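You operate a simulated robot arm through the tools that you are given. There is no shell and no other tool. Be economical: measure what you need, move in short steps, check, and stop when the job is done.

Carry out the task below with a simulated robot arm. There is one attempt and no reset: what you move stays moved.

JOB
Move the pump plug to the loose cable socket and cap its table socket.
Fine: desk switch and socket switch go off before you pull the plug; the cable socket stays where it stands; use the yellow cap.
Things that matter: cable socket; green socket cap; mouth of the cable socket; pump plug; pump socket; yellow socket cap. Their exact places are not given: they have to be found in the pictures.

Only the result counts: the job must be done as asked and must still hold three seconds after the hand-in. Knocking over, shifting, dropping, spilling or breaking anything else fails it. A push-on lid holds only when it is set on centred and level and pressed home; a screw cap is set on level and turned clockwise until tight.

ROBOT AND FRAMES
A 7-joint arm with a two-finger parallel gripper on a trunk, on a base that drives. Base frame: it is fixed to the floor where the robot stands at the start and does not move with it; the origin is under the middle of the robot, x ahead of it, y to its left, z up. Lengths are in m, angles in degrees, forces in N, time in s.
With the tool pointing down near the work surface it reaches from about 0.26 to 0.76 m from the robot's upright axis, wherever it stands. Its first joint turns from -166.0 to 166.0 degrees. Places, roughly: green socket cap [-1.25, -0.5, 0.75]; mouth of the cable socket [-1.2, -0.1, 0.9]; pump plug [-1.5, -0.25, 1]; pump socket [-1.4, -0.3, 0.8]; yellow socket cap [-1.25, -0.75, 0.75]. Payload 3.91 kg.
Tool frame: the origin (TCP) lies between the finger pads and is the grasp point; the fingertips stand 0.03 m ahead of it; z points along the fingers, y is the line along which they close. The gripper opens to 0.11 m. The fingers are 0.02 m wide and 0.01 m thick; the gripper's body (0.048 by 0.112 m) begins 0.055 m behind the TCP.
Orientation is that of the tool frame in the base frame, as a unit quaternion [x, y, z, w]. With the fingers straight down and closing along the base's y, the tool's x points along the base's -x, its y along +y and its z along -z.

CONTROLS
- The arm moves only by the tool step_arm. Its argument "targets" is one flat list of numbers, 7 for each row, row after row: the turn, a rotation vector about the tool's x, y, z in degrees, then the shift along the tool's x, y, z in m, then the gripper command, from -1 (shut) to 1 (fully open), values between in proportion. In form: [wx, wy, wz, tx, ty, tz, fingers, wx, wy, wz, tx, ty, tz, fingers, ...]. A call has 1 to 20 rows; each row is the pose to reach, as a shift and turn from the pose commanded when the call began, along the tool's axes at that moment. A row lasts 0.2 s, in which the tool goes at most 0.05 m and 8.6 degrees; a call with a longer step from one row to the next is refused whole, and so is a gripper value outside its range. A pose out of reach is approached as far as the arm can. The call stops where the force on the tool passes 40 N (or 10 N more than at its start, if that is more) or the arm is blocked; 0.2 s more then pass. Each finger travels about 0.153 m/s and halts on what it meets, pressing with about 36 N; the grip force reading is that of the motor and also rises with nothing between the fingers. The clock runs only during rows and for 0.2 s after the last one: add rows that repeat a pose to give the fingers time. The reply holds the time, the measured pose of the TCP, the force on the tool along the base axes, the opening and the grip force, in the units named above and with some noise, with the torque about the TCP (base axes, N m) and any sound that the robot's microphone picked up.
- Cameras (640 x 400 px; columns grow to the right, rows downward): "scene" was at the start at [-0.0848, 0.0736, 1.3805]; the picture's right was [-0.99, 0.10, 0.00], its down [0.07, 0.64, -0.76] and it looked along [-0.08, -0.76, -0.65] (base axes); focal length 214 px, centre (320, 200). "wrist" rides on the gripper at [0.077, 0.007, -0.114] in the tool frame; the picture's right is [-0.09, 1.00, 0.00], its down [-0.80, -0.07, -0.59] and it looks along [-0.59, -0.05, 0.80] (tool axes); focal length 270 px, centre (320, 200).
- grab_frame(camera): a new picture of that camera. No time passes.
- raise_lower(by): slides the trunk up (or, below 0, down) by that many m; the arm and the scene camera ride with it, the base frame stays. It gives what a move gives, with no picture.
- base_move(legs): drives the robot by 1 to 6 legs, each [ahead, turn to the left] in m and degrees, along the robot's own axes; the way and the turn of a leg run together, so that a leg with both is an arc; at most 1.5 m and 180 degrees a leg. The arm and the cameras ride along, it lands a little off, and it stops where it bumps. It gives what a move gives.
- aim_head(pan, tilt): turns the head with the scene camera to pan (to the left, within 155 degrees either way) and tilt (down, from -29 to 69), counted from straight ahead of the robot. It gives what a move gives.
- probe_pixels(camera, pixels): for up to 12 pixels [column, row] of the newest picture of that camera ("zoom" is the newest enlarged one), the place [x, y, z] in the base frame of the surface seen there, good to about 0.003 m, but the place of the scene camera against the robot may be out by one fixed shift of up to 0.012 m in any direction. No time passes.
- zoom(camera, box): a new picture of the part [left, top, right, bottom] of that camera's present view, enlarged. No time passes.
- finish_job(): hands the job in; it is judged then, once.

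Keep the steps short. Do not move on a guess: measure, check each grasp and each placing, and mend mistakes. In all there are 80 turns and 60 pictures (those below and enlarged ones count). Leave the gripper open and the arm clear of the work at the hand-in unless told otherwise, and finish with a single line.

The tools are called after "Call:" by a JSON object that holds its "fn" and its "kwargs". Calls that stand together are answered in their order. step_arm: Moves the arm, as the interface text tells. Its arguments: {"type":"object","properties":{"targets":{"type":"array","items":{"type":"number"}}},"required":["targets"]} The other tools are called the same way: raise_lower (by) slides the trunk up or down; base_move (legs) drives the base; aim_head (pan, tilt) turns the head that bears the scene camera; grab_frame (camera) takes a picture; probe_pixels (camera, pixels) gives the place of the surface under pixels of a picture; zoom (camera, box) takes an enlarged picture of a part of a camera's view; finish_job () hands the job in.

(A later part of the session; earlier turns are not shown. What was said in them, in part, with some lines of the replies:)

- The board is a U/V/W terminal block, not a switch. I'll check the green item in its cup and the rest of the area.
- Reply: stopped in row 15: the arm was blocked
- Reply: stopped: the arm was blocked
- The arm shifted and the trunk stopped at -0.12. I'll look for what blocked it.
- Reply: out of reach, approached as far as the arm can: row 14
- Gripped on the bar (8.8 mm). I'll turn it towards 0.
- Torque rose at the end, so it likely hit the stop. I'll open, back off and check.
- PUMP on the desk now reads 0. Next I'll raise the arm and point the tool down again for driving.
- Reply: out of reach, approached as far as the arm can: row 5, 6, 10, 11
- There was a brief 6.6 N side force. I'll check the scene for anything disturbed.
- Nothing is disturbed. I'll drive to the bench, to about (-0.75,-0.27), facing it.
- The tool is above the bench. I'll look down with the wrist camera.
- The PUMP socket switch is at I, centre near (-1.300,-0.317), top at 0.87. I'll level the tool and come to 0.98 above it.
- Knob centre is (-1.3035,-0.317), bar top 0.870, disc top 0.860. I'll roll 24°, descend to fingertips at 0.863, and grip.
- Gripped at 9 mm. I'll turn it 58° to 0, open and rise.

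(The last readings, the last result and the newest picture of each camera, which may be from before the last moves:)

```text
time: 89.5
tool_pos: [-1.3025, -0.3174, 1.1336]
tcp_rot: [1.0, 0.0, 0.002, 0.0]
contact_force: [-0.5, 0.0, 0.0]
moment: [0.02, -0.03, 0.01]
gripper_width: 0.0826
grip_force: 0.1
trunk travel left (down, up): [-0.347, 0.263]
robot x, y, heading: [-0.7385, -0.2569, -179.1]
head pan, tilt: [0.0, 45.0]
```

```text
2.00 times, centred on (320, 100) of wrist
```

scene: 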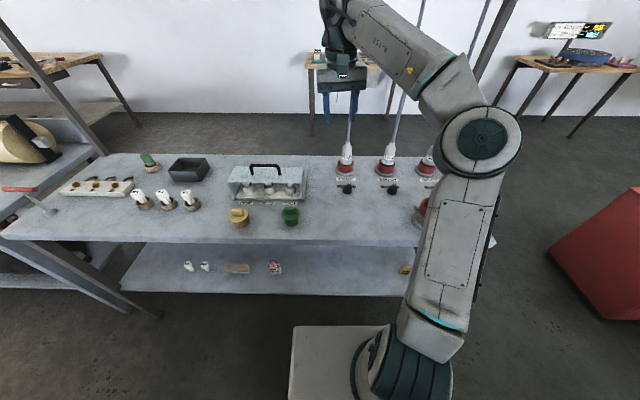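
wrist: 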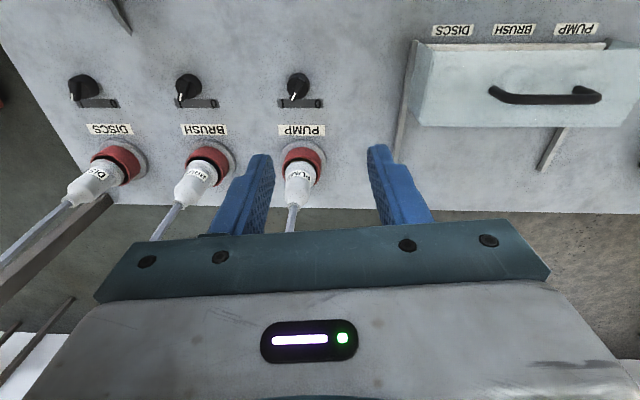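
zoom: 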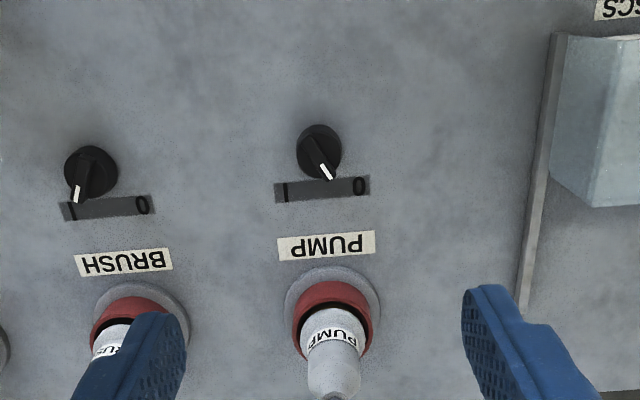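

The socket switch is at 0. Next I'll measure the plug and its socket.

Call:
{"fn": "probe_pixels", "kwargs": {"camera": "zoom", "pixels": [[333, 350], [325, 320], [335, 330], [296, 320], [370, 320], [332, 285], [300, 350], [362, 355], [332, 390], [308, 375], [357, 375], [332, 270]]}}

Call:
{"fn": "zoom", "kwargs": {"camera": "scene", "box": [310, 110, 470, 230]}}

```text
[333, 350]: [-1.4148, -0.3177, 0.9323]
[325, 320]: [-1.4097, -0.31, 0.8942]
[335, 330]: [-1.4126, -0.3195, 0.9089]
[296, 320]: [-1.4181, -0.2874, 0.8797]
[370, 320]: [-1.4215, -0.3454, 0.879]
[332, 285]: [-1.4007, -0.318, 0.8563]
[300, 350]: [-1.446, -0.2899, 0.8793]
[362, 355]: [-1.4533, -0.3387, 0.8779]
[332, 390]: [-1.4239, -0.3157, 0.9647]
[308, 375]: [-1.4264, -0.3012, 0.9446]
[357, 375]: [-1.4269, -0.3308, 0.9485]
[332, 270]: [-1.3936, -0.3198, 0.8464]
```

```text
3.33 times, centred on (390, 170) of scene
```

zoom: 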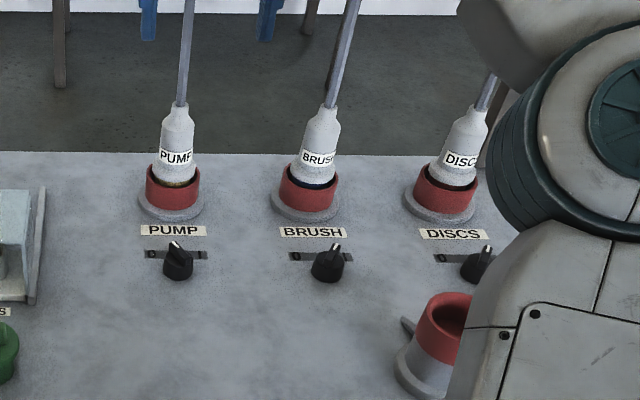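

Plug axis is near (-1.432,-0.317), with the socket rim at z≈0.88. Before gripping, I'll look at the cable socket from above.

Call:
{"fn": "step_arm", "kwargs": {"targets": [0, 0, 0, 0.034, -0.031, 0, 0.5, 0, 0, 0, 0.068, -0.062, 0, 0.5, 0, 0, 0, 0.102, -0.093, 0, 0.5, 0, 0, 0, 0.136, -0.124, 0, 0.5, 0, 0, 0, 0.17, -0.155, 0, 0.5, 0, 0, 0, 0.204, -0.186, 0, 0.5, 0, 0, 0, 0.24, -0.217, 0, 0.5, 0, 0, 0, 0.24, -0.217, 0, 0.5]}}

Call:
{"fn": "zoom", "kwargs": {"camera": "wrist", "box": [200, 0, 440, 150]}}

```text
time: 91.3
tool_pos: [-1.063, -0.0988, 1.1342]
tcp_rot: [1.0, 0.0, 0.001, 0.0]
contact_force: [0.4, 0.3, 0.5]
moment: [0.0, 0.09, 0.02]
gripper_width: 0.0828
grip_force: 0.0
trunk travel left (down, up): [-0.347, 0.263]
robot x, y, heading: [-0.7354, -0.2558, -179.0]
head pan, tilt: [0.0, 45.0]
```

```text
2.67 times, centred on (320, 75) of wrist
```

zoom: 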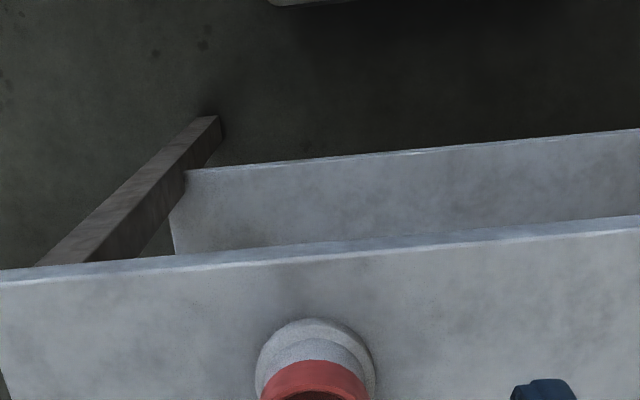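

Call:
{"fn": "zoom", "kwargs": {"camera": "wrist", "box": [245, 100, 395, 200]}}

Call:
{"fn": "probe_pixels", "kwargs": {"camera": "zoom", "pixels": [[307, 160], [235, 240], [375, 240], [230, 200], [380, 200], [305, 205], [303, 260], [303, 310], [240, 290], [370, 290], [303, 225], [305, 290]]}}

```text
4.00 times, centred on (320, 150) of wrist
```

zoom: 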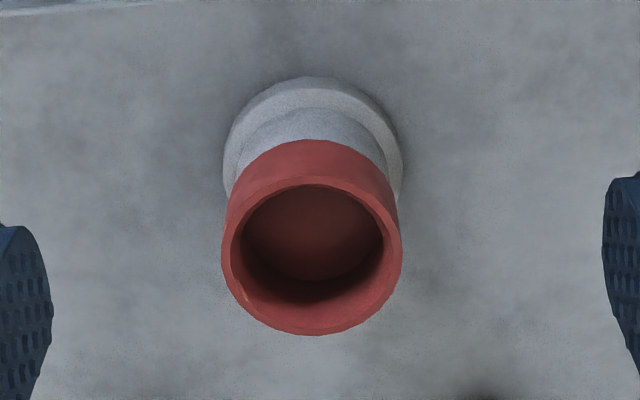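

```text
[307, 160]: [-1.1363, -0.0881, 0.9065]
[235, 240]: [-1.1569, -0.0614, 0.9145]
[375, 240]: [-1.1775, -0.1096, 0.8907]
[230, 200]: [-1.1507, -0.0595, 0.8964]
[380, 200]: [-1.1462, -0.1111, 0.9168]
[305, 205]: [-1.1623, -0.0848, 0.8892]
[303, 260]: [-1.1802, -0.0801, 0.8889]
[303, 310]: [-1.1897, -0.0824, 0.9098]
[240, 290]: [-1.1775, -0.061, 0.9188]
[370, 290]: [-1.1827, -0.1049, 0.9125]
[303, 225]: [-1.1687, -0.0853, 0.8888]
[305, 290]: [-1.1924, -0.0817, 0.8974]
```

Call:
{"fn": "probe_pixels", "kwargs": {"camera": "zoom", "pixels": [[231, 255], [392, 255], [308, 180], [303, 320], [250, 310], [365, 308], [250, 200], [372, 200], [224, 258], [399, 258], [303, 330], [309, 176]]}}

```text
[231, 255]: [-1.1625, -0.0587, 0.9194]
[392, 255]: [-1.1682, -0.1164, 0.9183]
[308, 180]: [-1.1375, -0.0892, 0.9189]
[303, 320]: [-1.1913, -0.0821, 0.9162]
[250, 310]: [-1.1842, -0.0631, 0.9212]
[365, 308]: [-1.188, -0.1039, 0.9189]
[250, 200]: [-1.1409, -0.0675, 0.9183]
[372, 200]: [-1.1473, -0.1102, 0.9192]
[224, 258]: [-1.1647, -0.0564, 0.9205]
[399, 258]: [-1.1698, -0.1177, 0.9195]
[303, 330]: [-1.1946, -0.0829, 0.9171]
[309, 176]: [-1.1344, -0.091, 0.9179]
```

The cable socket is upright: rim z 0.919, centre (-1.1645,-0.087). I'll go to a 45° tilted pre-grasp in front of the pump plug.

Call:
{"fn": "step_arm", "kwargs": {"targets": [0, -4.5, 0, -0.028, 0.022, 0.011, 0.5, 0, -9, 0, -0.057, 0.044, 0.022, 0.5, 0, -13.5, 0, -0.085, 0.065, 0.033, 0.5, 0, -18, 0, -0.114, 0.087, 0.044, 0.5, 0, -22.5, 0, -0.142, 0.109, 0.055, 0.5, 0, -27, 0, -0.17, 0.131, 0.065, 0.5, 0, -31.5, 0, -0.199, 0.153, 0.076, 0.5, 0, -36, 0, -0.227, 0.174, 0.087, 0.5, 0, -40.5, 0, -0.256, 0.196, 0.098, 0.5, 0, -45, 0, -0.284, 0.218, 0.109, 0.5, 0, -45, 0, -0.284, 0.218, 0.109, 0.5]}}

Call:
{"fn": "grab_frame", "kwargs": {"camera": "wrist"}}

```text
time: 93.7
tool_pos: [-1.3497, -0.3202, 1.0219]
tcp_rot: [0.925, 0.0, -0.381, -0.001]
contact_force: [-0.3, -0.2, -0.1]
moment: [0.01, -0.01, 0.03]
gripper_width: 0.0823
grip_force: 0.1
trunk travel left (down, up): [-0.347, 0.263]
robot x, y, heading: [-0.7348, -0.2574, -179.1]
head pan, tilt: [0.0, 45.0]
```

```text
20 pictures are left
```

wrist: 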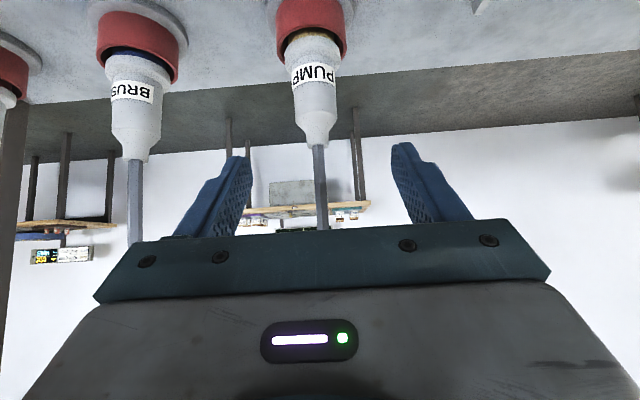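

Call:
{"fn": "probe_pixels", "kwargs": {"camera": "wrist", "pixels": [[282, 40], [343, 38], [313, 40], [315, 52], [315, 74], [317, 95], [318, 120], [297, 75], [334, 72], [320, 140], [319, 160], [313, 20]]}}

```text
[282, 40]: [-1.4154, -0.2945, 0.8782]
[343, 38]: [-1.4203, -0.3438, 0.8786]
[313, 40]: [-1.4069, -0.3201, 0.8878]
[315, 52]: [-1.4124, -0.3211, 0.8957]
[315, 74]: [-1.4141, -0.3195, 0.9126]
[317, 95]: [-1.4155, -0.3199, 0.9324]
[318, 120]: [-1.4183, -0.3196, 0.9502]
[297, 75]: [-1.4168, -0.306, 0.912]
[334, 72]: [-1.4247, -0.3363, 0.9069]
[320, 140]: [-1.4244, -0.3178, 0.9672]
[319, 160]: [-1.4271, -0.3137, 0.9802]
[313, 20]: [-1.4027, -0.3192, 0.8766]
```

Plug axis is (-1.4325,-0.318), radius about 18 mm. I'll advance to grip at z≈0.928 and close.

Call:
{"fn": "step_arm", "kwargs": {"targets": [0, 0, 0, 0.0074, -0.0022, 0.03, 0.5, 0, 0, 0, 0.0074, -0.0022, 0.065, 0.5, 0, 0, 0, 0.0074, -0.0022, 0.1, 0.4, 0, 0, 0, 0.0074, -0.0022, 0.1251, 0.2, 0, 0, 0, 0.0074, -0.0022, 0.1251, 0.2]}}

Call:
{"fn": "grab_frame", "kwargs": {"camera": "wrist"}}

```text
time: 94.9
tool_pos: [-1.4321, -0.3141, 0.9288]
tcp_rot: [0.925, 0.0, -0.381, 0.0]
contact_force: [0.6, -0.5, -0.1]
moment: [0.03, 0.05, -0.01]
gripper_width: 0.066
grip_force: 0.0
trunk travel left (down, up): [-0.347, 0.263]
robot x, y, heading: [-0.7351, -0.2574, -179.1]
head pan, tilt: [0.0, 45.0]
```

```text
19 pictures are left
```

wrist: 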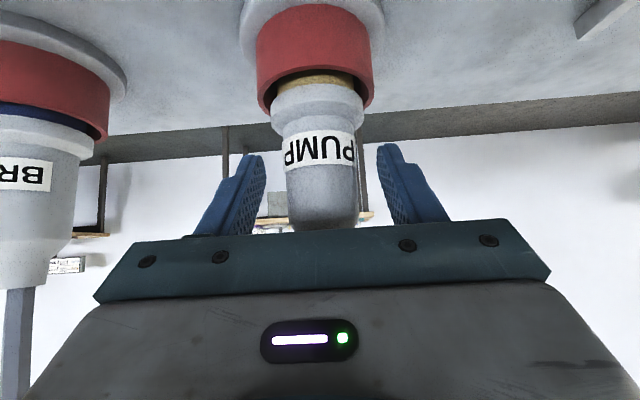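

Centred between the fingers. Closing.

Call:
{"fn": "step_arm", "kwargs": {"targets": [0, 0, 0, 0, 0, 0, -0.4, 0, 0, 0, 0, 0, 0, -1, 0, 0, 0, 0, 0, 0, -1]}}

```text
time: 95.7
tool_pos: [-1.4309, -0.3153, 0.9286]
tcp_rot: [0.925, 0.0, -0.38, 0.001]
contact_force: [-0.2, -1.0, 0.1]
moment: [-0.06, 0.0, -0.01]
gripper_width: 0.036
grip_force: 35.7
trunk travel left (down, up): [-0.347, 0.263]
robot x, y, heading: [-0.7349, -0.2569, -178.9]
head pan, tilt: [0.0, 45.0]
```

Held at 36 mm. I'll pull it straight up.

Call:
{"fn": "step_arm", "kwargs": {"targets": [0, 0, 0, -0.007, 0, -0.0071, -1, 0, 0, 0, -0.0141, 0, -0.0142, -1, 0, 0, 0, -0.0211, 0, -0.0213, -1, 0, 0, 0, -0.0352, 0, -0.0355, -1, 0, 0, 0, -0.0493, 0, -0.0497, -1, 0, 0, 0, -0.0635, 0, -0.0639, -1, 0, 0, 0, -0.0776, 0, -0.0781, -1, 0, 0, 0, -0.0846, 0, -0.0852, -1]}}

Call:
{"fn": "grab_frame", "kwargs": {"camera": "wrist"}}

```text
time: 97.5
tool_pos: [-1.4309, -0.317, 1.0494]
tcp_rot: [0.925, 0.001, -0.381, 0.001]
contact_force: [-0.7, -0.6, -1.6]
moment: [0.03, -0.04, 0.01]
gripper_width: 0.0363
grip_force: 35.9
trunk travel left (down, up): [-0.347, 0.263]
robot x, y, heading: [-0.7347, -0.2564, -179.3]
head pan, tilt: [0.0, 45.0]
```

```text
18 pictures are left
```

wrist: 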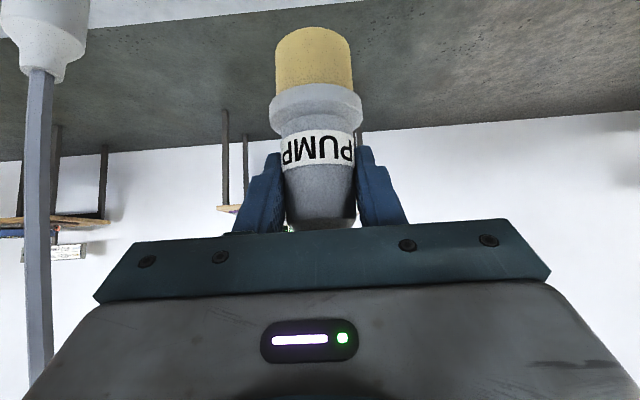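

The plug is out, yellow nose visible. I'll measure how it sits in the hand.

Call:
{"fn": "probe_pixels", "kwargs": {"camera": "wrist", "pixels": [[313, 35], [313, 60], [315, 82], [316, 95], [277, 60], [350, 60], [318, 115], [318, 145], [318, 180], [277, 85], [352, 83], [313, 30]]}}

```text
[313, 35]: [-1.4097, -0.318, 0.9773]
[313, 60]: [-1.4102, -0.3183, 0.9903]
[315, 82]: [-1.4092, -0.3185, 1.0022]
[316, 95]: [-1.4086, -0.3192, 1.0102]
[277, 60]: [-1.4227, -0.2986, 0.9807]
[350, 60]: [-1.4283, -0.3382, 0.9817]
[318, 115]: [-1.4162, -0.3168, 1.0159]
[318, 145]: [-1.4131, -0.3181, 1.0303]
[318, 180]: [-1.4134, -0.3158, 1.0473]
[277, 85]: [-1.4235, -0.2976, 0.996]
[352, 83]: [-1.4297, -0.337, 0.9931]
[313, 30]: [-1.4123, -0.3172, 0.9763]
```

Nose axis is (-1.431,-0.318), vertical, nose bottom about 0.074 below the TCP. I'll carry it level to above the cable socket.

Call:
{"fn": "step_arm", "kwargs": {"targets": [0, 0, 0, 0.019, -0.0231, -0.0188, -1, 0, 0, 0, 0.038, -0.0462, -0.0376, -1, 0, 0, 0, 0.057, -0.0693, -0.0565, -1, 0, 0, 0, 0.0759, -0.0924, -0.0753, -1, 0, 0, 0, 0.0949, -0.1155, -0.0941, -1, 0, 0, 0, 0.1139, -0.1386, -0.1129, -1, 0, 0, 0, 0.1329, -0.1617, -0.1317, -1, 0, 0, 0, 0.1518, -0.1848, -0.1506, -1, 0, 0, 0, 0.1708, -0.2079, -0.1694, -1, 0, 0, 0, 0.1898, -0.231, -0.1882, -1, 0, 0, 0, 0.1898, -0.231, -0.1882, -1]}}

Call:
{"fn": "grab_frame", "kwargs": {"camera": "wrist"}}

```text
time: 99.9
tool_pos: [-1.1663, -0.0835, 1.0508]
tcp_rot: [0.925, 0.001, -0.381, 0.0]
contact_force: [0.2, 0.0, -1.1]
moment: [0.0, 0.0, 0.0]
gripper_width: 0.0364
grip_force: 36.1
trunk travel left (down, up): [-0.347, 0.263]
robot x, y, heading: [-0.7312, -0.2571, -179.0]
head pan, tilt: [0.0, 45.0]
```

```text
17 pictures are left
```

wrist: 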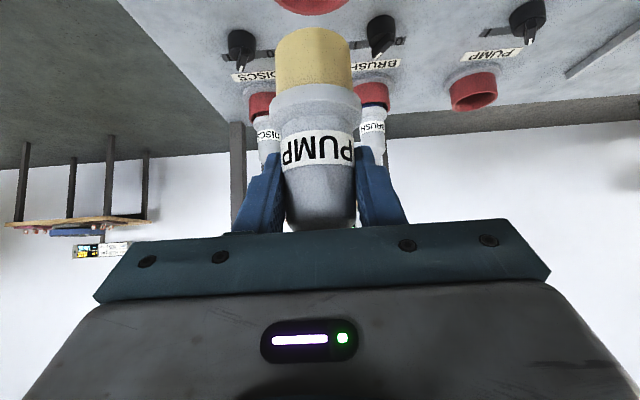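

Call:
{"fn": "probe_pixels", "kwargs": {"camera": "wrist", "pixels": [[313, 40], [277, 60], [350, 60], [312, 8], [275, 2], [352, 2], [313, 12], [290, 5], [335, 5], [313, 85]]}}

```text
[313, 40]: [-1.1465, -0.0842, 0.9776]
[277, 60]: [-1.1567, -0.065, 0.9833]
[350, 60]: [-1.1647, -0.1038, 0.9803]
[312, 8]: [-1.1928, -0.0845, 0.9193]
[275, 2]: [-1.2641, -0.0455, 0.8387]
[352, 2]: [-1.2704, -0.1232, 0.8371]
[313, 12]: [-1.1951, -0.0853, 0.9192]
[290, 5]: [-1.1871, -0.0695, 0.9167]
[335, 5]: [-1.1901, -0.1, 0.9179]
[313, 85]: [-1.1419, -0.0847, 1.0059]
```

Nose axis and rim centre agree within about 1–2 mm. I'll lower to begin entry (65 mm) and check.

Call:
{"fn": "step_arm", "kwargs": {"targets": [0, 0, 0, 0.0211, -0.0, 0.0213, -1, 0, 0, 0, 0.0352, 0, 0.0355, -1, 0, 0, 0, 0.0402, 0, 0.0405, -1, 0, 0, 0, 0.043, 0, 0.0433, -1, 0, 0, 0, 0.0458, 0, 0.0461, -1]}}

Call:
{"fn": "grab_frame", "kwargs": {"camera": "wrist"}}

```text
time: 101.1
tool_pos: [-1.1641, -0.0852, 0.9845]
tcp_rot: [0.925, 0.0, -0.381, 0.001]
contact_force: [-0.1, -0.1, -1.9]
moment: [0.0, -0.01, -0.01]
gripper_width: 0.0364
grip_force: 35.5
trunk travel left (down, up): [-0.347, 0.263]
robot x, y, heading: [-0.7402, -0.2584, -179.3]
head pan, tilt: [0.0, 45.0]
```

```text
16 pictures are left
```

wrist: 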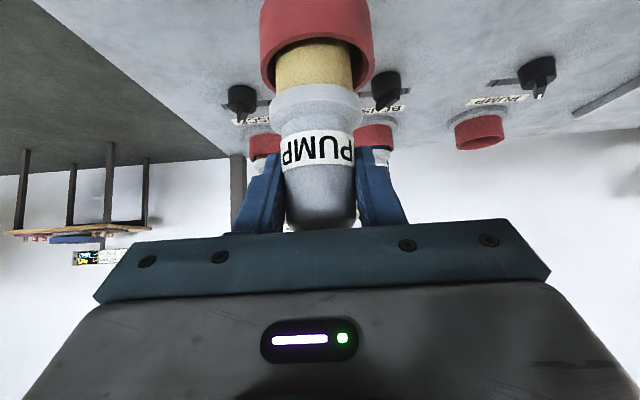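

It entered without contact; the nose sits about 2 mm left of the rim centre. I'll nudge +1.5 mm in tool y and press down.

Call:
{"fn": "step_arm", "kwargs": {"targets": [0, 0, 0, 0, 0.0015, 0, -1, 0, 0, 0, 0.0049, 0.0015, 0.005, -1, 0, 0, 0, 0.0085, 0.0015, 0.0085, -1, 0, 0, 0, 0.0113, 0.0015, 0.0114, -1, 0, 0, 0, 0.0134, 0.0015, 0.0135, -1, 0, 0, 0, 0.0155, 0.0015, 0.0156, -1]}}

Call:
{"fn": "grab_frame", "kwargs": {"camera": "wrist"}}

```text
time: 102.5
tool_pos: [-1.1636, -0.086, 0.9671]
tcp_rot: [0.923, 0.001, -0.385, -0.001]
contact_force: [0.5, 0.6, 25.8]
moment: [0.01, -0.03, 0.01]
gripper_width: 0.0361
grip_force: 36.0
trunk travel left (down, up): [-0.347, 0.263]
robot x, y, heading: [-0.7337, -0.2538, -179.2]
head pan, tilt: [0.0, 45.0]
```

```text
15 pictures are left
```

wrist: 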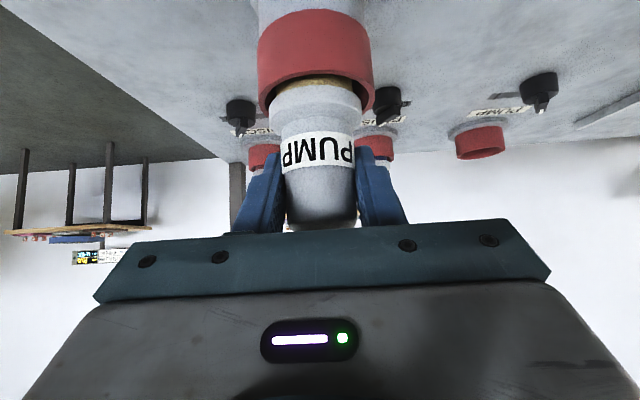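

Resistance at the expected seat depth. One slightly firmer press, then I release and back away along the tool axis.

Call:
{"fn": "step_arm", "kwargs": {"targets": [0, 0, 0, 0.0012, 0, 0.0012, -1, 0, 0, 0, 0.002, 0, 0.002, -1]}}

Call:
{"fn": "step_arm", "kwargs": {"targets": [0, 0, 0, -0.002, 0, -0.002, -1, 0, 0, 0, -0.002, 0, -0.002, 0, 0, 0, 0, -0.002, 0, -0.002, 0.2, 0, 0, 0, -0.002, 0, -0.002, 0.2, 0, 0, 0, -0.002, 0, -0.04, 0.2, 0, 0, 0, -0.002, 0, -0.08, 0.2, 0, 0, 0, -0.002, 0, -0.12, 0.2]}}

Call:
{"fn": "grab_frame", "kwargs": {"camera": "wrist"}}

```text
time: 103.1
tool_pos: [-1.1632, -0.085, 0.9618]
tcp_rot: [0.924, 0.001, -0.382, 0.0]
contact_force: [-2.2, 0.4, 30.6]
moment: [-0.01, 0.15, 0.0]
gripper_width: 0.0363
grip_force: 36.4
trunk travel left (down, up): [-0.347, 0.263]
robot x, y, heading: [-0.7347, -0.255, -179.2]
head pan, tilt: [0.0, 45.0]
```

```text
time: 104.7
tool_pos: [-1.0807, -0.0873, 1.0453]
tcp_rot: [0.925, 0.0, -0.381, 0.0]
contact_force: [-0.4, 0.1, -0.2]
moment: [0.04, -0.01, 0.0]
gripper_width: 0.066
grip_force: 0.1
trunk travel left (down, up): [-0.347, 0.263]
robot x, y, heading: [-0.7369, -0.2547, -179.0]
head pan, tilt: [0.0, 45.0]
```

```text
14 pictures are left
```

wrist: 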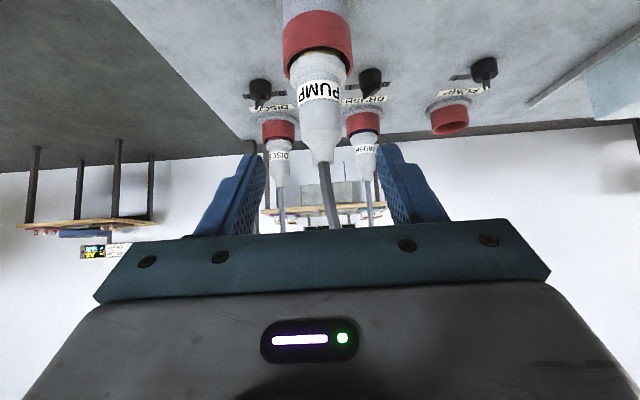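

The plug went down another 5 mm and no yellow shows. I'll check height and seat.

Call:
{"fn": "zoom", "kwargs": {"camera": "wrist", "box": [260, 0, 380, 75]}}

Call:
{"fn": "probe_pixels", "kwargs": {"camera": "wrist", "pixels": [[318, 60], [318, 70], [318, 85], [320, 100], [322, 120], [322, 140], [323, 160], [288, 65], [350, 60], [299, 90], [341, 88]]}}

```text
5.33 times, centred on (320, 38) of wrist
```

zoom: 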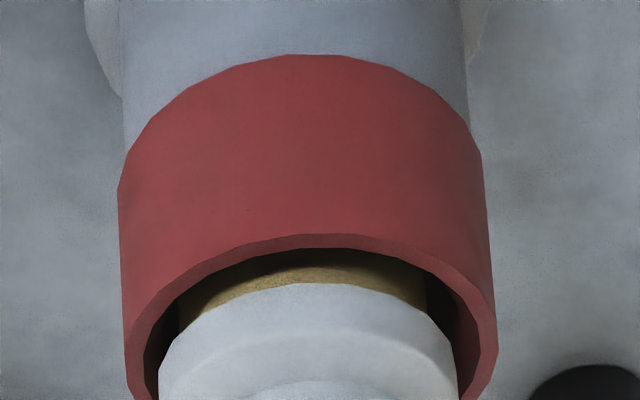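

```text
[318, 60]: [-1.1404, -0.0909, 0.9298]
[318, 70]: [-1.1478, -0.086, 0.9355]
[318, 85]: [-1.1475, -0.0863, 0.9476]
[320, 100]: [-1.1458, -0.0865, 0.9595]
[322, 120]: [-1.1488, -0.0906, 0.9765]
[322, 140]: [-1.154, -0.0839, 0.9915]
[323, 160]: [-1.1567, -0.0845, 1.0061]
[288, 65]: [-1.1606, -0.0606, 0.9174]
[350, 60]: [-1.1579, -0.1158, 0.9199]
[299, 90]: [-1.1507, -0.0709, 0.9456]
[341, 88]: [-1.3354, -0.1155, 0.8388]
```

Seated exactly as deep as it was in the table socket (0.039 m offset matches the rims). Next I'll move over to the yellow cap with the tool vertical.

Call:
{"fn": "step_arm", "kwargs": {"targets": [0, 0, 0, -0.02, 0.01, -0.035, 0.5, 0, 0, 0, -0.0457, 0.04, -0.0745, 0.5, 0, 5, 0, -0.0457, 0.085, -0.0745, 0.5, 0, 10, 0, -0.0457, 0.13, -0.0745, 0.5, 0, 15, 0, -0.0457, 0.177, -0.0745, 0.5, 0, 20, 0, -0.0457, 0.224, -0.0745, 0.5, 0, 25, 0, -0.0457, 0.271, -0.0745, 0.5, 0, 30, 0, -0.0457, 0.318, -0.0745, 0.5, 0, 35, 0, -0.0457, 0.365, -0.0745, 0.5, 0, 40, 0, -0.0457, 0.412, -0.0745, 0.5, 0, 44.8, 0, -0.0457, 0.459, -0.0745, 0.5, 0, 44.8, 0, -0.0457, 0.506, -0.0745, 0.5, 0, 44.8, 0, -0.0457, 0.553, -0.0745, 0.5, 0, 44.8, 0, -0.0457, 0.553, -0.0745, 0.5]}}

Call:
{"fn": "grab_frame", "kwargs": {"camera": "wrist"}}

```text
refused: row 2 steps farther than a row can; nothing moved
```

```text
12 pictures are left
```

wrist: 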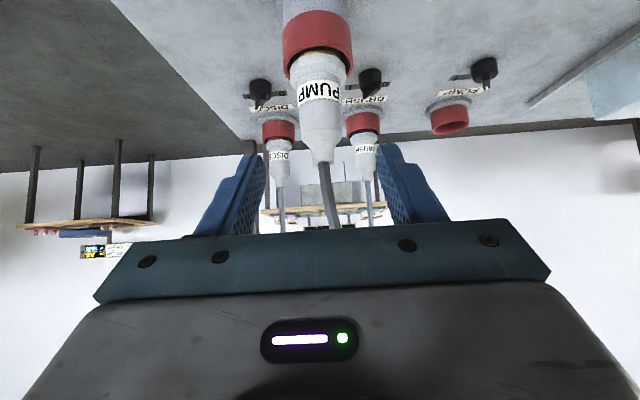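

Refused for step size; I'll fix the second row.

Call:
{"fn": "step_arm", "kwargs": {"targets": [0, 0, 0, -0.02, 0.01, -0.035, 0.5, 0, 0, 0, -0.035, 0.03, -0.06, 0.5, 0, 5, 0, -0.0457, 0.07, -0.0745, 0.5, 0, 10, 0, -0.0457, 0.115, -0.0745, 0.5, 0, 15, 0, -0.0457, 0.16, -0.0745, 0.5, 0, 20, 0, -0.0457, 0.206, -0.0745, 0.5, 0, 25, 0, -0.0457, 0.252, -0.0745, 0.5, 0, 30, 0, -0.0457, 0.298, -0.0745, 0.5, 0, 35, 0, -0.0457, 0.345, -0.0745, 0.5, 0, 40, 0, -0.0457, 0.392, -0.0745, 0.5, 0, 44.8, 0, -0.0457, 0.439, -0.0745, 0.5, 0, 44.8, 0, -0.0457, 0.486, -0.0745, 0.5, 0, 44.8, 0, -0.0457, 0.533, -0.0745, 0.5, 0, 44.8, 0, -0.0457, 0.553, -0.0745, 0.5, 0, 44.8, 0, -0.0457, 0.553, -0.0745, 0.5]}}

Call:
{"fn": "zoom", "kwargs": {"camera": "wrist", "box": [240, 90, 400, 197]}}

```text
time: 107.9
tool_pos: [-1.0588, -0.5695, 1.1311]
tcp_rot: [1.0, 0.0, 0.001, -0.001]
contact_force: [-0.3, 0.0, 0.3]
moment: [-0.04, 0.0, 0.0]
gripper_width: 0.0828
grip_force: 0.0
out of reach, approached as far as the arm can: row 13, 14, 15
trunk travel left (down, up): [-0.347, 0.263]
robot x, y, heading: [-0.7301, -0.257, -179.1]
head pan, tilt: [0.0, 45.0]
```

```text
3.74 times, centred on (320, 144) of wrist
```

zoom: 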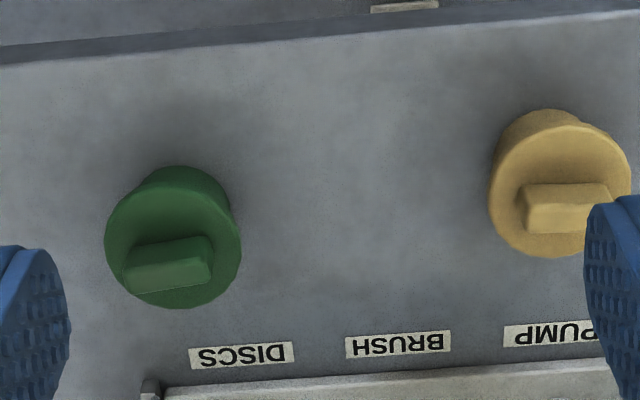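

The caps have flat flanged tops with a bar grip. I'll probe the yellow one.

Call:
{"fn": "probe_pixels", "kwargs": {"camera": "zoom", "pixels": [[567, 210], [530, 213], [580, 196], [565, 190], [493, 195], [628, 180], [555, 135], [550, 250], [550, 240], [520, 225], [560, 118], [500, 150]]}}

```text
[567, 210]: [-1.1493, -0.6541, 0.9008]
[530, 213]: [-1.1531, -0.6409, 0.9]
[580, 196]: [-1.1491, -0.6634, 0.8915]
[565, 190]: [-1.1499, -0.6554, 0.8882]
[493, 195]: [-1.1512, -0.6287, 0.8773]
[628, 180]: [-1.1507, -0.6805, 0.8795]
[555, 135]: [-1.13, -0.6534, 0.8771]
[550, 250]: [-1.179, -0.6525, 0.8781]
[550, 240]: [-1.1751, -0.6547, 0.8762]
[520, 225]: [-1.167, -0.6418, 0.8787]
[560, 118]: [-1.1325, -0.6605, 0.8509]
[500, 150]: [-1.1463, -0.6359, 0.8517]
```

Yellow cap: flange centre (-1.1535,-0.655), top 0.878, bar along y with top at 0.901. The arm is at its reach limit on this side, so I'll turn the base about 30° left, backing off first.

Call:
{"fn": "base_move", "kwargs": {"legs": [[-0.1, 0], [0, 30], [0.12, 0]]}}

```text
time: 111.3
tool_pos: [-0.8598, -0.7512, 1.1313]
tcp_rot: [0.966, 0.259, 0.0, -0.001]
contact_force: [0.6, 0.8, -0.1]
moment: [0.0, -0.02, -0.01]
gripper_width: 0.0826
grip_force: 0.0
trunk travel left (down, up): [-0.347, 0.263]
robot x, y, heading: [-0.74, -0.3163, -149.0]
head pan, tilt: [0.0, 45.0]
```

I'll look at the scene to see where the pump cable runs now, relative to the arm.

Call:
{"fn": "aim_head", "kwargs": {"pan": -30, "tilt": 20}}

Call:
{"fn": "grab_frame", "kwargs": {"camera": "scene"}}

```text
time: 112.3
tool_pos: [-0.8612, -0.7522, 1.1322]
tcp_rot: [0.966, 0.259, -0.001, 0.0]
contact_force: [0.5, -1.0, 0.1]
moment: [0.04, 0.03, -0.02]
gripper_width: 0.0824
grip_force: 0.0
trunk travel left (down, up): [-0.347, 0.263]
robot x, y, heading: [-0.7368, -0.314, -149.1]
head pan, tilt: [-30.0, 20.0]
```

```text
10 pictures are left
```

scene: 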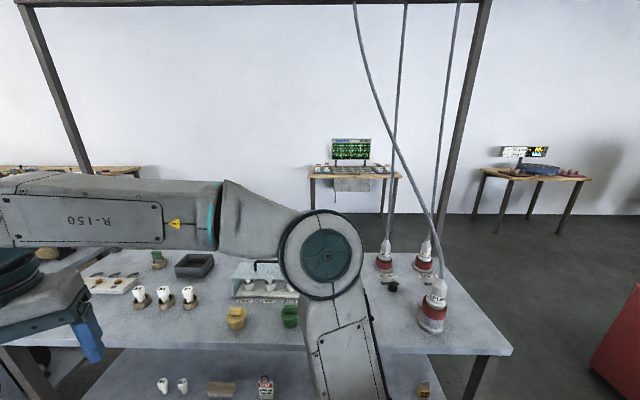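

Call:
{"fn": "probe_pixels", "kwargs": {"camera": "scene", "pixels": [[434, 260], [421, 211], [405, 168], [385, 120], [371, 80], [361, 40], [356, 10], [325, 255], [330, 300]]}}

```text
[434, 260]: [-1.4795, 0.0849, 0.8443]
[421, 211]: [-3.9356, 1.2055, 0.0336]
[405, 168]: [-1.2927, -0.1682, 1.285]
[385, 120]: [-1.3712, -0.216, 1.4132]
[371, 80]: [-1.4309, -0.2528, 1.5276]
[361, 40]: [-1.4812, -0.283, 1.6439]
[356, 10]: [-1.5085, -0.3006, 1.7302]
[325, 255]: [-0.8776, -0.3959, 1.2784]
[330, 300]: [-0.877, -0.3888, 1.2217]
```

The cable runs clear of where the hand will work. I'll move above the yellow cap, rolling so the fingers close across the bar.

Call:
{"fn": "step_arm", "kwargs": {"targets": [0, 0, -7.5, -0.0256, -0.0288, 0.01, 0.2, 0, 0, -15, -0.0512, -0.0576, 0.02, 0, 0, 0, -22.5, -0.0768, -0.0864, 0.03, 0, 0, 0, -30, -0.1024, -0.1152, 0.04, 0, 0, 0, -37.5, -0.128, -0.144, 0.05, 0, 0, 0, -45, -0.1536, -0.1728, 0.065, 0, 0, 0, -52.5, -0.1792, -0.2016, 0.08, 0, 0, 0, -60, -0.2048, -0.2303, 0.1, 0, 0, 0, -60, -0.2048, -0.2303, 0.132, 0, 0, 0, -60, -0.2048, -0.2303, 0.132, 0]}}

Call:
{"fn": "grab_frame", "kwargs": {"camera": "wrist"}}

```text
time: 114.5
tool_pos: [-1.1416, -0.6536, 0.9962]
tcp_rot: [0.708, 0.706, -0.001, 0.001]
contact_force: [0.0, 0.0, 0.1]
moment: [0.01, -0.02, 0.0]
gripper_width: 0.0551
grip_force: 0.1
out of reach, approached as far as the arm can: row 8, 9, 10
trunk travel left (down, up): [-0.347, 0.263]
robot x, y, heading: [-0.7362, -0.3183, -149.2]
head pan, tilt: [-30.0, 20.0]
```

```text
9 pictures are left
```

wrist: 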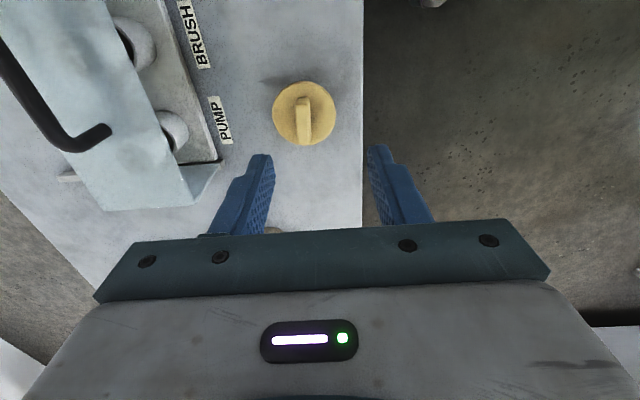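

Stopped 12 mm short of the goal in x. I'll measure the cap from this view before adjusting.

Call:
{"fn": "probe_pixels", "kwargs": {"camera": "wrist", "pixels": [[274, 112], [334, 112], [304, 85], [304, 142], [303, 118], [298, 105], [309, 105], [303, 100], [303, 135], [290, 90], [320, 135]]}}

Call:
{"fn": "step_arm", "kwargs": {"targets": [0, 0, 2, 0, -0.006, 0.01, 0, 0, 0, 4, 0, -0.012, 0.02, 0, 0, 0, 4, 0, -0.012, 0.02, 0]}}

```text
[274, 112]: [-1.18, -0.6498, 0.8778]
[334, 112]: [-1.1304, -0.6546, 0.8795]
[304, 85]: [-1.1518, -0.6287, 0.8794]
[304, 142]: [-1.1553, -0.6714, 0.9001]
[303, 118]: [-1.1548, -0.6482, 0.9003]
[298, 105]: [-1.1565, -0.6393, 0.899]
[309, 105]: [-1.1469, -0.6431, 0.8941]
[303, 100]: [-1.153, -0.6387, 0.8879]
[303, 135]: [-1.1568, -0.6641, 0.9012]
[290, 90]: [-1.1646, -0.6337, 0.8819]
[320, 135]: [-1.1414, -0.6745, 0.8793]
```

```text
time: 115.3
tool_pos: [-1.1528, -0.6514, 0.9743]
tcp_rot: [0.732, 0.681, -0.001, 0.0]
contact_force: [0.2, 0.0, 0.7]
moment: [-0.02, -0.02, -0.02]
gripper_width: 0.0551
grip_force: 0.0
trunk travel left (down, up): [-0.347, 0.263]
robot x, y, heading: [-0.7386, -0.3176, -148.9]
head pan, tilt: [-30.0, 20.0]
```

Reachable now. Cap centre is (-1.155,-0.655). I'll descend with a narrower opening and grip the bar, fingertips at about 0.884.

Call:
{"fn": "step_arm", "kwargs": {"targets": [0, 0, 0, -0.001, -0.001, 0.01, -0.25, 0, 0, 0, -0.0015, -0.001, 0.035, -0.25, 0, 0, 0, -0.0015, -0.001, 0.055, -0.25, 0, 0, 0, -0.0015, -0.001, 0.062, -0.25, 0, 0, 0, -0.0015, -0.001, 0.062, -1, 0, 0, 0, -0.0015, -0.001, 0.062, -1, 0, 0, 0, -0.0015, -0.001, 0.062, -1]}}

```text
time: 116.9
tool_pos: [-1.1535, -0.6552, 0.9123]
tcp_rot: [0.732, 0.682, 0.0, 0.001]
contact_force: [-0.3, -0.4, 0.1]
moment: [-0.02, 0.0, -0.06]
gripper_width: 0.0109
grip_force: 35.9
trunk travel left (down, up): [-0.347, 0.263]
robot x, y, heading: [-0.7349, -0.3109, -148.9]
head pan, tilt: [-30.0, 20.0]
```

Gripped at 10.9 mm. I'll lift straight up and look.

Call:
{"fn": "step_arm", "kwargs": {"targets": [0, 0, 0, 0, 0, -0.02, -1, 0, 0, 0, 0, 0, -0.05, -1, 0, 0, 0, 0, 0, -0.09, -1, 0, 0, 0, 0, 0, -0.13, -1, 0, 0, 0, 0, 0, -0.13, -1]}}

Call:
{"fn": "grab_frame", "kwargs": {"camera": "wrist"}}

```text
time: 118.1
tool_pos: [-1.1442, -0.6548, 1.0387]
tcp_rot: [0.732, 0.681, -0.001, 0.0]
contact_force: [-0.4, 0.8, -0.4]
moment: [0.0, 0.01, 0.02]
gripper_width: 0.0107
grip_force: 35.9
out of reach, approached as far as the arm can: row 4, 5
trunk travel left (down, up): [-0.347, 0.263]
robot x, y, heading: [-0.7377, -0.3178, -149.1]
head pan, tilt: [-30.0, 20.0]
```

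```text
8 pictures are left
```

wrist: 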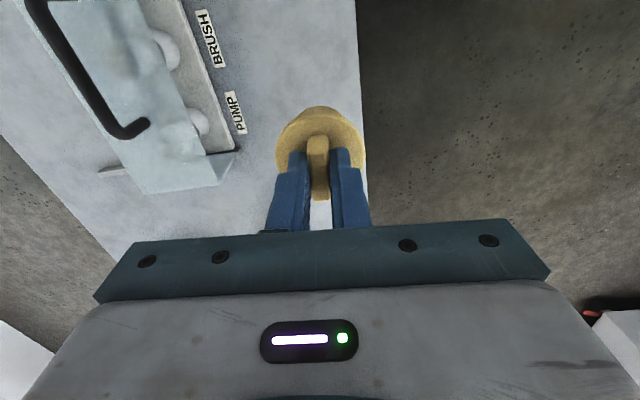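

Call:
{"fn": "probe_pixels", "kwargs": {"camera": "wrist", "pixels": [[281, 140], [360, 140], [320, 118], [318, 145], [318, 160], [318, 190], [300, 125], [345, 125], [284, 165], [357, 165], [319, 111]]}}

```text
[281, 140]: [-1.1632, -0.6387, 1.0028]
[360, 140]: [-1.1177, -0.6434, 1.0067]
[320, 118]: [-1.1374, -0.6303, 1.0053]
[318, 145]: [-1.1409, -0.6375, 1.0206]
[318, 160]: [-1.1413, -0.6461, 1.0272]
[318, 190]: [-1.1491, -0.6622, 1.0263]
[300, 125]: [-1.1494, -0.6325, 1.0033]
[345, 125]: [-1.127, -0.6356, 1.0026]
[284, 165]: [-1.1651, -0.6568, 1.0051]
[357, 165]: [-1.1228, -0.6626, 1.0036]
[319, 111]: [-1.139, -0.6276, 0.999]
```

Cap is held level, centred on the TCP within about 2 mm. I'll check fuse-box handle height before crossing.

Call:
{"fn": "probe_pixels", "kwargs": {"camera": "wrist", "pixels": [[130, 128], [100, 115], [60, 40], [140, 80], [200, 180], [230, 160], [40, 5]]}}

```text
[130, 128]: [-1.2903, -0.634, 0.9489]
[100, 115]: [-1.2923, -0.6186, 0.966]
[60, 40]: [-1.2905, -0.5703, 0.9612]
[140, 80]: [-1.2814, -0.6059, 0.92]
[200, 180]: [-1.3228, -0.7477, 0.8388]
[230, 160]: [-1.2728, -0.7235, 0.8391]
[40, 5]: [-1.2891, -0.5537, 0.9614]
```

The handle tops out at 0.966, so I'll go round its right side, then back to above the pump socket.

Call:
{"fn": "step_arm", "kwargs": {"targets": [0, 0, 4, 0.042, -0.01, -0.01, -1, 0, 0, 9, 0.085, -0.02, -0.02, -1, 0, 0, 14, 0.127, -0.03, -0.02, -1, 0, 0, 20, 0.169, -0.04, -0.02, -1, 0, 0, 26, 0.211, -0.05, -0.02, -1, 0, 0, 33, 0.254, -0.061, -0.02, -1, 0, 0, 39, 0.296, -0.071, -0.02, -1, 0, 0, 39, 0.3, -0.111, -0.018, -1, 0, 0, 39, 0.303, -0.151, -0.016, -1, 0, 0, 39, 0.307, -0.191, -0.014, -1, 0, 0, 39, 0.31, -0.231, -0.012, -1, 0, 0, 39, 0.313, -0.271, -0.01, -1, 0, 0, 39, 0.316, -0.311, -0.01, -1, 0, 0, 39, 0.316, -0.311, -0.01, -1]}}

Call:
{"fn": "grab_frame", "kwargs": {"camera": "wrist"}}

```text
time: 121.1
tool_pos: [-1.3011, -0.3892, 0.9967]
tcp_rot: [0.918, 0.396, 0.0, 0.0]
contact_force: [-0.2, -0.9, 0.3]
moment: [0.0, 0.0, -0.05]
gripper_width: 0.0109
grip_force: 36.2
out of reach, approached as far as the arm can: row 9, 10, 11, 12, 13, 14
trunk travel left (down, up): [-0.347, 0.263]
robot x, y, heading: [-0.7359, -0.316, -149.2]
head pan, tilt: [-30.0, 20.0]
```

```text
7 pictures are left
```

wrist: 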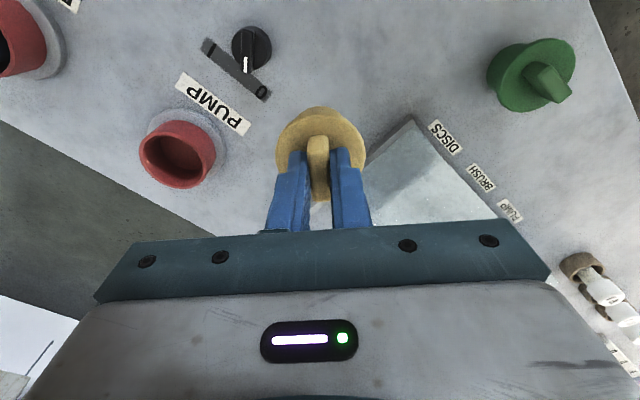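

A large yaw offset limits reach. I'll probe the socket rim, and turn the tool back towards radial while rising a little.

Call:
{"fn": "probe_pixels", "kwargs": {"camera": "wrist", "pixels": [[144, 152], [212, 152], [178, 125], [176, 184], [155, 132], [203, 175], [156, 176], [206, 133]]}}

Call:
{"fn": "step_arm", "kwargs": {"targets": [0, 0, 8, 0, 0, -0.01, -1, 0, 0, 16, 0, 0, -0.02, -1, 0, 0, 24, 0, 0, -0.03, -1, 0, 0, 32, 0, 0, -0.03, -1, 0, 0, 40, 0, 0, -0.03, -1, 0, 0, 40, 0, 0, -0.03, -1]}}

```text
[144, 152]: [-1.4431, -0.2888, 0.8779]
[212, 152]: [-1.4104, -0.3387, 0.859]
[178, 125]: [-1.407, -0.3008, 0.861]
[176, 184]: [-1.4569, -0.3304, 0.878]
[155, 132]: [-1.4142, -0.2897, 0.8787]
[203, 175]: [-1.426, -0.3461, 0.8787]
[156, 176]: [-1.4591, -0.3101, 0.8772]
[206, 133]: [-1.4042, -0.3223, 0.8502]
```

```text
time: 122.5
tool_pos: [-1.3022, -0.3911, 1.0259]
tcp_rot: [0.998, 0.061, 0.0, 0.0]
contact_force: [-0.1, -0.4, -0.8]
moment: [0.05, 0.02, 0.0]
gripper_width: 0.011
grip_force: 36.2
trunk travel left (down, up): [-0.347, 0.263]
robot x, y, heading: [-0.7361, -0.316, -149.1]
head pan, tilt: [-30.0, 20.0]
```

Rim centre is (-1.4315,-0.317). I'll move over it.

Call:
{"fn": "step_arm", "kwargs": {"targets": [0, 0, 0, -0.0238, -0.0182, 0, -1, 0, 0, 0, -0.0475, -0.0363, 0, -1, 0, 0, 0, -0.0713, -0.0544, 0, -1, 0, 0, 0, -0.095, -0.0726, 0, -1, 0, 0, 0, -0.1188, -0.0907, 0, -1, 0, 0, 0, -0.1188, -0.0907, 0, -1]}}

Call:
{"fn": "grab_frame", "kwargs": {"camera": "wrist"}}

```text
time: 123.9
tool_pos: [-1.43, -0.3162, 1.0247]
tcp_rot: [0.998, 0.061, 0.0, -0.001]
contact_force: [-0.6, 0.1, -0.4]
moment: [0.03, 0.01, 0.0]
gripper_width: 0.011
grip_force: 35.8
trunk travel left (down, up): [-0.347, 0.263]
robot x, y, heading: [-0.7399, -0.3159, -149.0]
head pan, tilt: [-30.0, 20.0]
```

```text
6 pictures are left
```

wrist: 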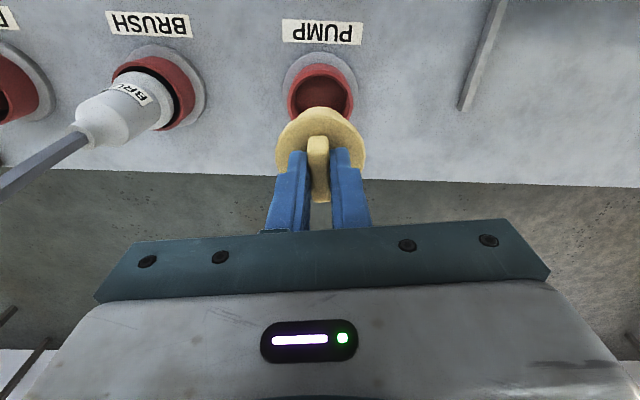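

Call:
{"fn": "probe_pixels", "kwargs": {"camera": "wrist", "pixels": [[290, 95], [352, 95], [320, 68], [295, 78], [345, 78], [281, 140], [360, 140], [320, 114], [298, 122], [345, 123], [278, 150], [364, 150]]}}

```text
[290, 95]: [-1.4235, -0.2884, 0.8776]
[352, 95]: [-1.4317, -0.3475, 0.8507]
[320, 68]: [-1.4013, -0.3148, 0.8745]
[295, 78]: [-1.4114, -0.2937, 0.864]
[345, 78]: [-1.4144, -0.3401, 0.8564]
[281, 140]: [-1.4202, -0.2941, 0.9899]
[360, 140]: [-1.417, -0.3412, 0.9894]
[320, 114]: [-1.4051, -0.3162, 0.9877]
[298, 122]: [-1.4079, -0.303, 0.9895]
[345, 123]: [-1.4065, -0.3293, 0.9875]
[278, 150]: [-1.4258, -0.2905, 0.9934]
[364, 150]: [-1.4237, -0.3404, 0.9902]
```

Cap centre (-1.431,-0.317) matches the socket. Lowering with small final steps.

Call:
{"fn": "step_arm", "kwargs": {"targets": [0, 0, 0, 0, 0, 0.03, -1, 0, 0, 0, 0, 0, 0.06, -1, 0, 0, 0, 0, 0, 0.072, -1, 0, 0, 0, 0, 0, 0.079, -1, 0, 0, 0, 0, 0, 0.085, -1, 0, 0, 0, 0, 0, 0.09, -1, 0, 0, 0, 0, 0, 0.095, -1, 0, 0, 0, 0, 0, 0.099, -1, 0, 0, 0, 0, 0, 0.102, -1]}}

```text
time: 125.9
tool_pos: [-1.4313, -0.3157, 0.923]
tcp_rot: [0.998, 0.061, 0.0, 0.0]
contact_force: [1.4, -0.2, 3.2]
moment: [-0.02, -0.04, -0.04]
gripper_width: 0.0107
grip_force: 36.4
trunk travel left (down, up): [-0.347, 0.263]
robot x, y, heading: [-0.739, -0.3145, -148.8]
head pan, tilt: [-30.0, 20.0]
```

It slid in to z 0.923 with light contact. Pressing home.

Call:
{"fn": "step_arm", "kwargs": {"targets": [0, 0, 0, 0, 0, 0.002, -1, 0, 0, 0, 0, 0, 0.004, -1, 0, 0, 0, 0, 0, 0.006, -1, 0, 0, 0, 0, 0, 0.008, -1]}}

Call:
{"fn": "grab_frame", "kwargs": {"camera": "wrist"}}

```text
time: 127.1
tool_pos: [-1.4304, -0.3151, 0.9205]
tcp_rot: [0.998, 0.06, -0.004, 0.0]
contact_force: [6.3, 0.8, 15.1]
moment: [0.0, -0.34, 0.0]
gripper_width: 0.0108
grip_force: 36.0
trunk travel left (down, up): [-0.347, 0.263]
robot x, y, heading: [-0.7378, -0.317, -149.0]
head pan, tilt: [-30.0, 20.0]
stopped in row 4: the force on the tool passed its limit (the readings are from after the stop); the commanded pose is now the measured one
```

```text
5 pictures are left
```

wrist: 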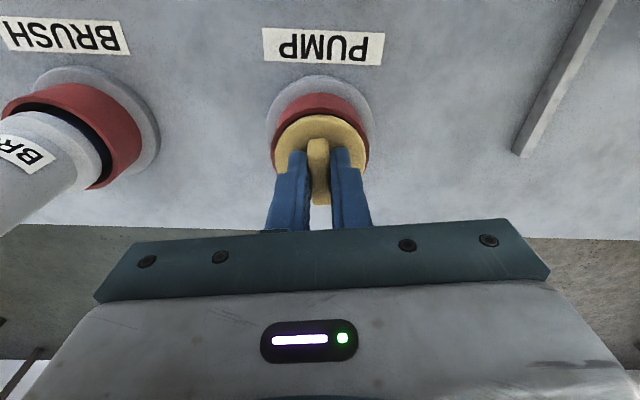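

Pressed past 40 N and fully down. I'll release, rise, and check the cap.

Call:
{"fn": "step_arm", "kwargs": {"targets": [0, 0, 0, 0, 0, 0, -0.5, 0, 0, 0, 0, 0, 0, -0.3, 0, 0, 0, 0, 0, 0, -0.3, 0, 0, 0, 0, 0, -0.03, -0.3, 0, 0, 0, 0, 0, -0.07, 0, 0, 0, 0, 0.03, 0, -0.11, 0, 0, 0, 0, 0.07, 0, -0.14, 0.2]}}

Call:
{"fn": "zoom", "kwargs": {"camera": "wrist", "box": [230, 60, 410, 180]}}

```text
time: 128.7
tool_pos: [-1.3618, -0.3089, 1.0572]
tcp_rot: [0.998, 0.061, -0.002, 0.0]
contact_force: [-0.5, 0.0, 0.2]
moment: [0.01, -0.03, -0.02]
gripper_width: 0.0659
grip_force: 0.0
trunk travel left (down, up): [-0.347, 0.263]
robot x, y, heading: [-0.7362, -0.314, -149.2]
head pan, tilt: [-30.0, 20.0]
```

```text
3.33 times, centred on (320, 120) of wrist
```

zoom: 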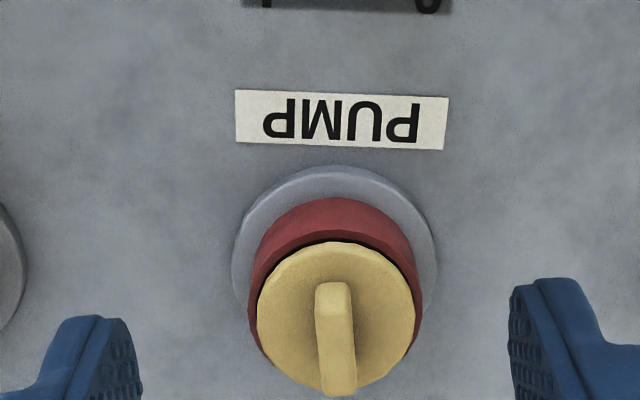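

Call:
{"fn": "probe_pixels", "kwargs": {"camera": "zoom", "pixels": [[285, 300], [385, 300], [300, 360], [380, 360], [345, 255], [262, 300], [410, 300], [335, 238], [330, 225]]}}

```text
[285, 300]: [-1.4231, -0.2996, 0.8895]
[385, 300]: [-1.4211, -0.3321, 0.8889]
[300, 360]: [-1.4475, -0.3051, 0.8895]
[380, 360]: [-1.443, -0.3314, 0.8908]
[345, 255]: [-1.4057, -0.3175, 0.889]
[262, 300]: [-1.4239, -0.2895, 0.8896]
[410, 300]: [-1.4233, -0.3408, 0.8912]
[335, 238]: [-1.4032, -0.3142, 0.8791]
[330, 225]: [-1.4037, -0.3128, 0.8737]
```

Cap is level (0.889 all round) and centred. For certainty, I'll press once more on the centre of the bar with closed fingers.

Call:
{"fn": "step_arm", "kwargs": {"targets": [0, 0, 0, -0.035, 0, 0, -1, 0, 0, 0, -0.07, 0.0005, 0, -1, 0, 0, 0, -0.07, 0.0005, 0.04, -1, 0, 0, 0, -0.07, 0.0005, 0.08, -1, 0, 0, 0, -0.07, 0.0005, 0.105, -1, 0, 0, 0, -0.07, 0.0005, 0.111, -1, 0, 0, 0, -0.07, 0.0005, 0.114, -1, 0, 0, 0, -0.07, 0.0005, 0.117, -1, 0, 0, 0, -0.07, 0.0005, 0.12, -1, 0, 0, 0, -0.07, 0.0005, 0.123, -1, 0, 0, 0, -0.07, 0.0005, 0.126, -1]}}

```text
time: 130.9
tool_pos: [-1.4319, -0.3177, 0.9416]
tcp_rot: [0.998, 0.062, -0.009, 0.0]
contact_force: [-1.8, -0.8, 18.6]
moment: [-0.02, 0.19, -0.01]
gripper_width: 0.0
grip_force: 36.4
out of reach, approached as far as the arm can: row 2
trunk travel left (down, up): [-0.347, 0.263]
robot x, y, heading: [-0.7392, -0.3176, -149.0]
head pan, tilt: [-30.0, 20.0]
stopped in row 11: the force on the tool passed its limit (the readings are from after the stop); the commanded pose is now the measured one
```

Firm, no further movement. I'll rise, open, and retreat to a clear pose, then check the whole bench.

Call:
{"fn": "step_arm", "kwargs": {"targets": [0, 0, 0, 0, 0, -0.04, -1, 0, 0, 0, 0, 0, -0.08, -0.5, 0, 0, 0, 0.04, 0, -0.11, 0, 0, 0, 0, 0.08, 0, -0.14, 0.5, 0, 0, 0, 0.12, 0, -0.16, 1, 0, 0, 0, 0.16, 0.01, -0.18, 1, 0, 0, 0, 0.2, 0.02, -0.19, 1, 0, 0, 0, 0.24, 0.03, -0.19, 1]}}

Call:
{"fn": "base_move", "kwargs": {"legs": [[-0.25, 0]]}}

Call:
{"fn": "aim_head", "kwargs": {"pan": -30, "tilt": 35}}

Call:
{"fn": "grab_frame", "kwargs": {"camera": "scene"}}

```text
time: 132.7
tool_pos: [-1.1859, -0.3149, 1.1266]
tcp_rot: [0.998, 0.061, -0.006, 0.001]
contact_force: [0.9, -1.0, 0.5]
moment: [-0.01, 0.02, -0.02]
gripper_width: 0.1099
grip_force: 0.1
trunk travel left (down, up): [-0.347, 0.263]
robot x, y, heading: [-0.7375, -0.3175, -149.5]
head pan, tilt: [-30.0, 20.0]
```

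```text
time: 134.5
tool_pos: [-0.9718, -0.1884, 1.1263]
tcp_rot: [0.998, 0.063, -0.007, 0.0]
contact_force: [0.0, -0.5, -0.6]
moment: [0.02, 0.03, -0.01]
gripper_width: 0.11
grip_force: 0.0
trunk travel left (down, up): [-0.347, 0.263]
robot x, y, heading: [-0.5253, -0.1848, -149.1]
head pan, tilt: [-30.0, 20.0]
```

```text
time: 135.3
tool_pos: [-0.9732, -0.1883, 1.1259]
tcp_rot: [0.998, 0.062, -0.006, 0.0]
contact_force: [-0.4, 0.0, -0.6]
moment: [-0.02, -0.01, 0.0]
gripper_width: 0.1101
grip_force: 0.1
trunk travel left (down, up): [-0.347, 0.263]
robot x, y, heading: [-0.5251, -0.1882, -148.7]
head pan, tilt: [-30.0, 35.0]
```

```text
3 pictures are left
```

scene: 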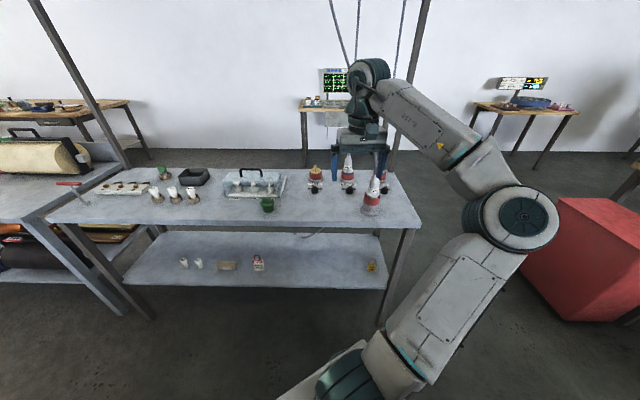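

Call:
{"fn": "zoom", "kwargs": {"camera": "scene", "box": [290, 145, 410, 220]}}

Call:
{"fn": "probe_pixels", "kwargs": {"camera": "zoom", "pixels": [[435, 255], [440, 300], [440, 225], [390, 262], [488, 262], [145, 145]]}}

```text
5.33 times, centred on (350, 182) of scene
```

zoom: 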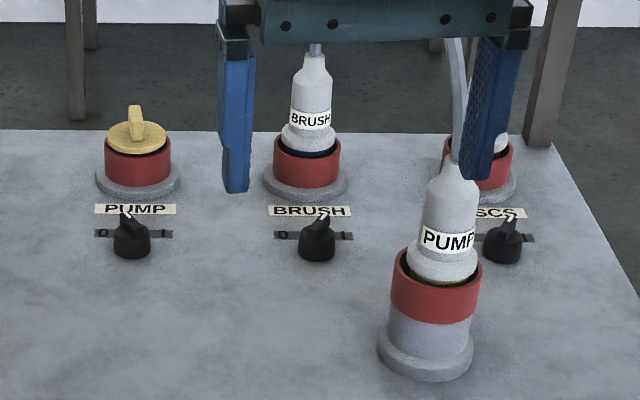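

```text
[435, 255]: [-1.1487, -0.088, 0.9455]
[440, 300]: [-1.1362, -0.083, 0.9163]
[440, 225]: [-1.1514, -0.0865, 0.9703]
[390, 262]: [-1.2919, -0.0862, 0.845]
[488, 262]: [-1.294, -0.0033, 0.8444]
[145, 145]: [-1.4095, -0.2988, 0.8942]
```

The plug is upright in the cable socket, which hasn't moved. The table socket has the yellow cap on it, the switch reads 0, and the arm is clear. Handing in.

Call:
{"fn": "finish_job", "kwargs": {}}

```text
The job is handed in.
```

The pump plug is in the cable socket, its table socket is closed with the yellow cap, and both pump switches (desk and socket) were turned off before I pulled the plug.
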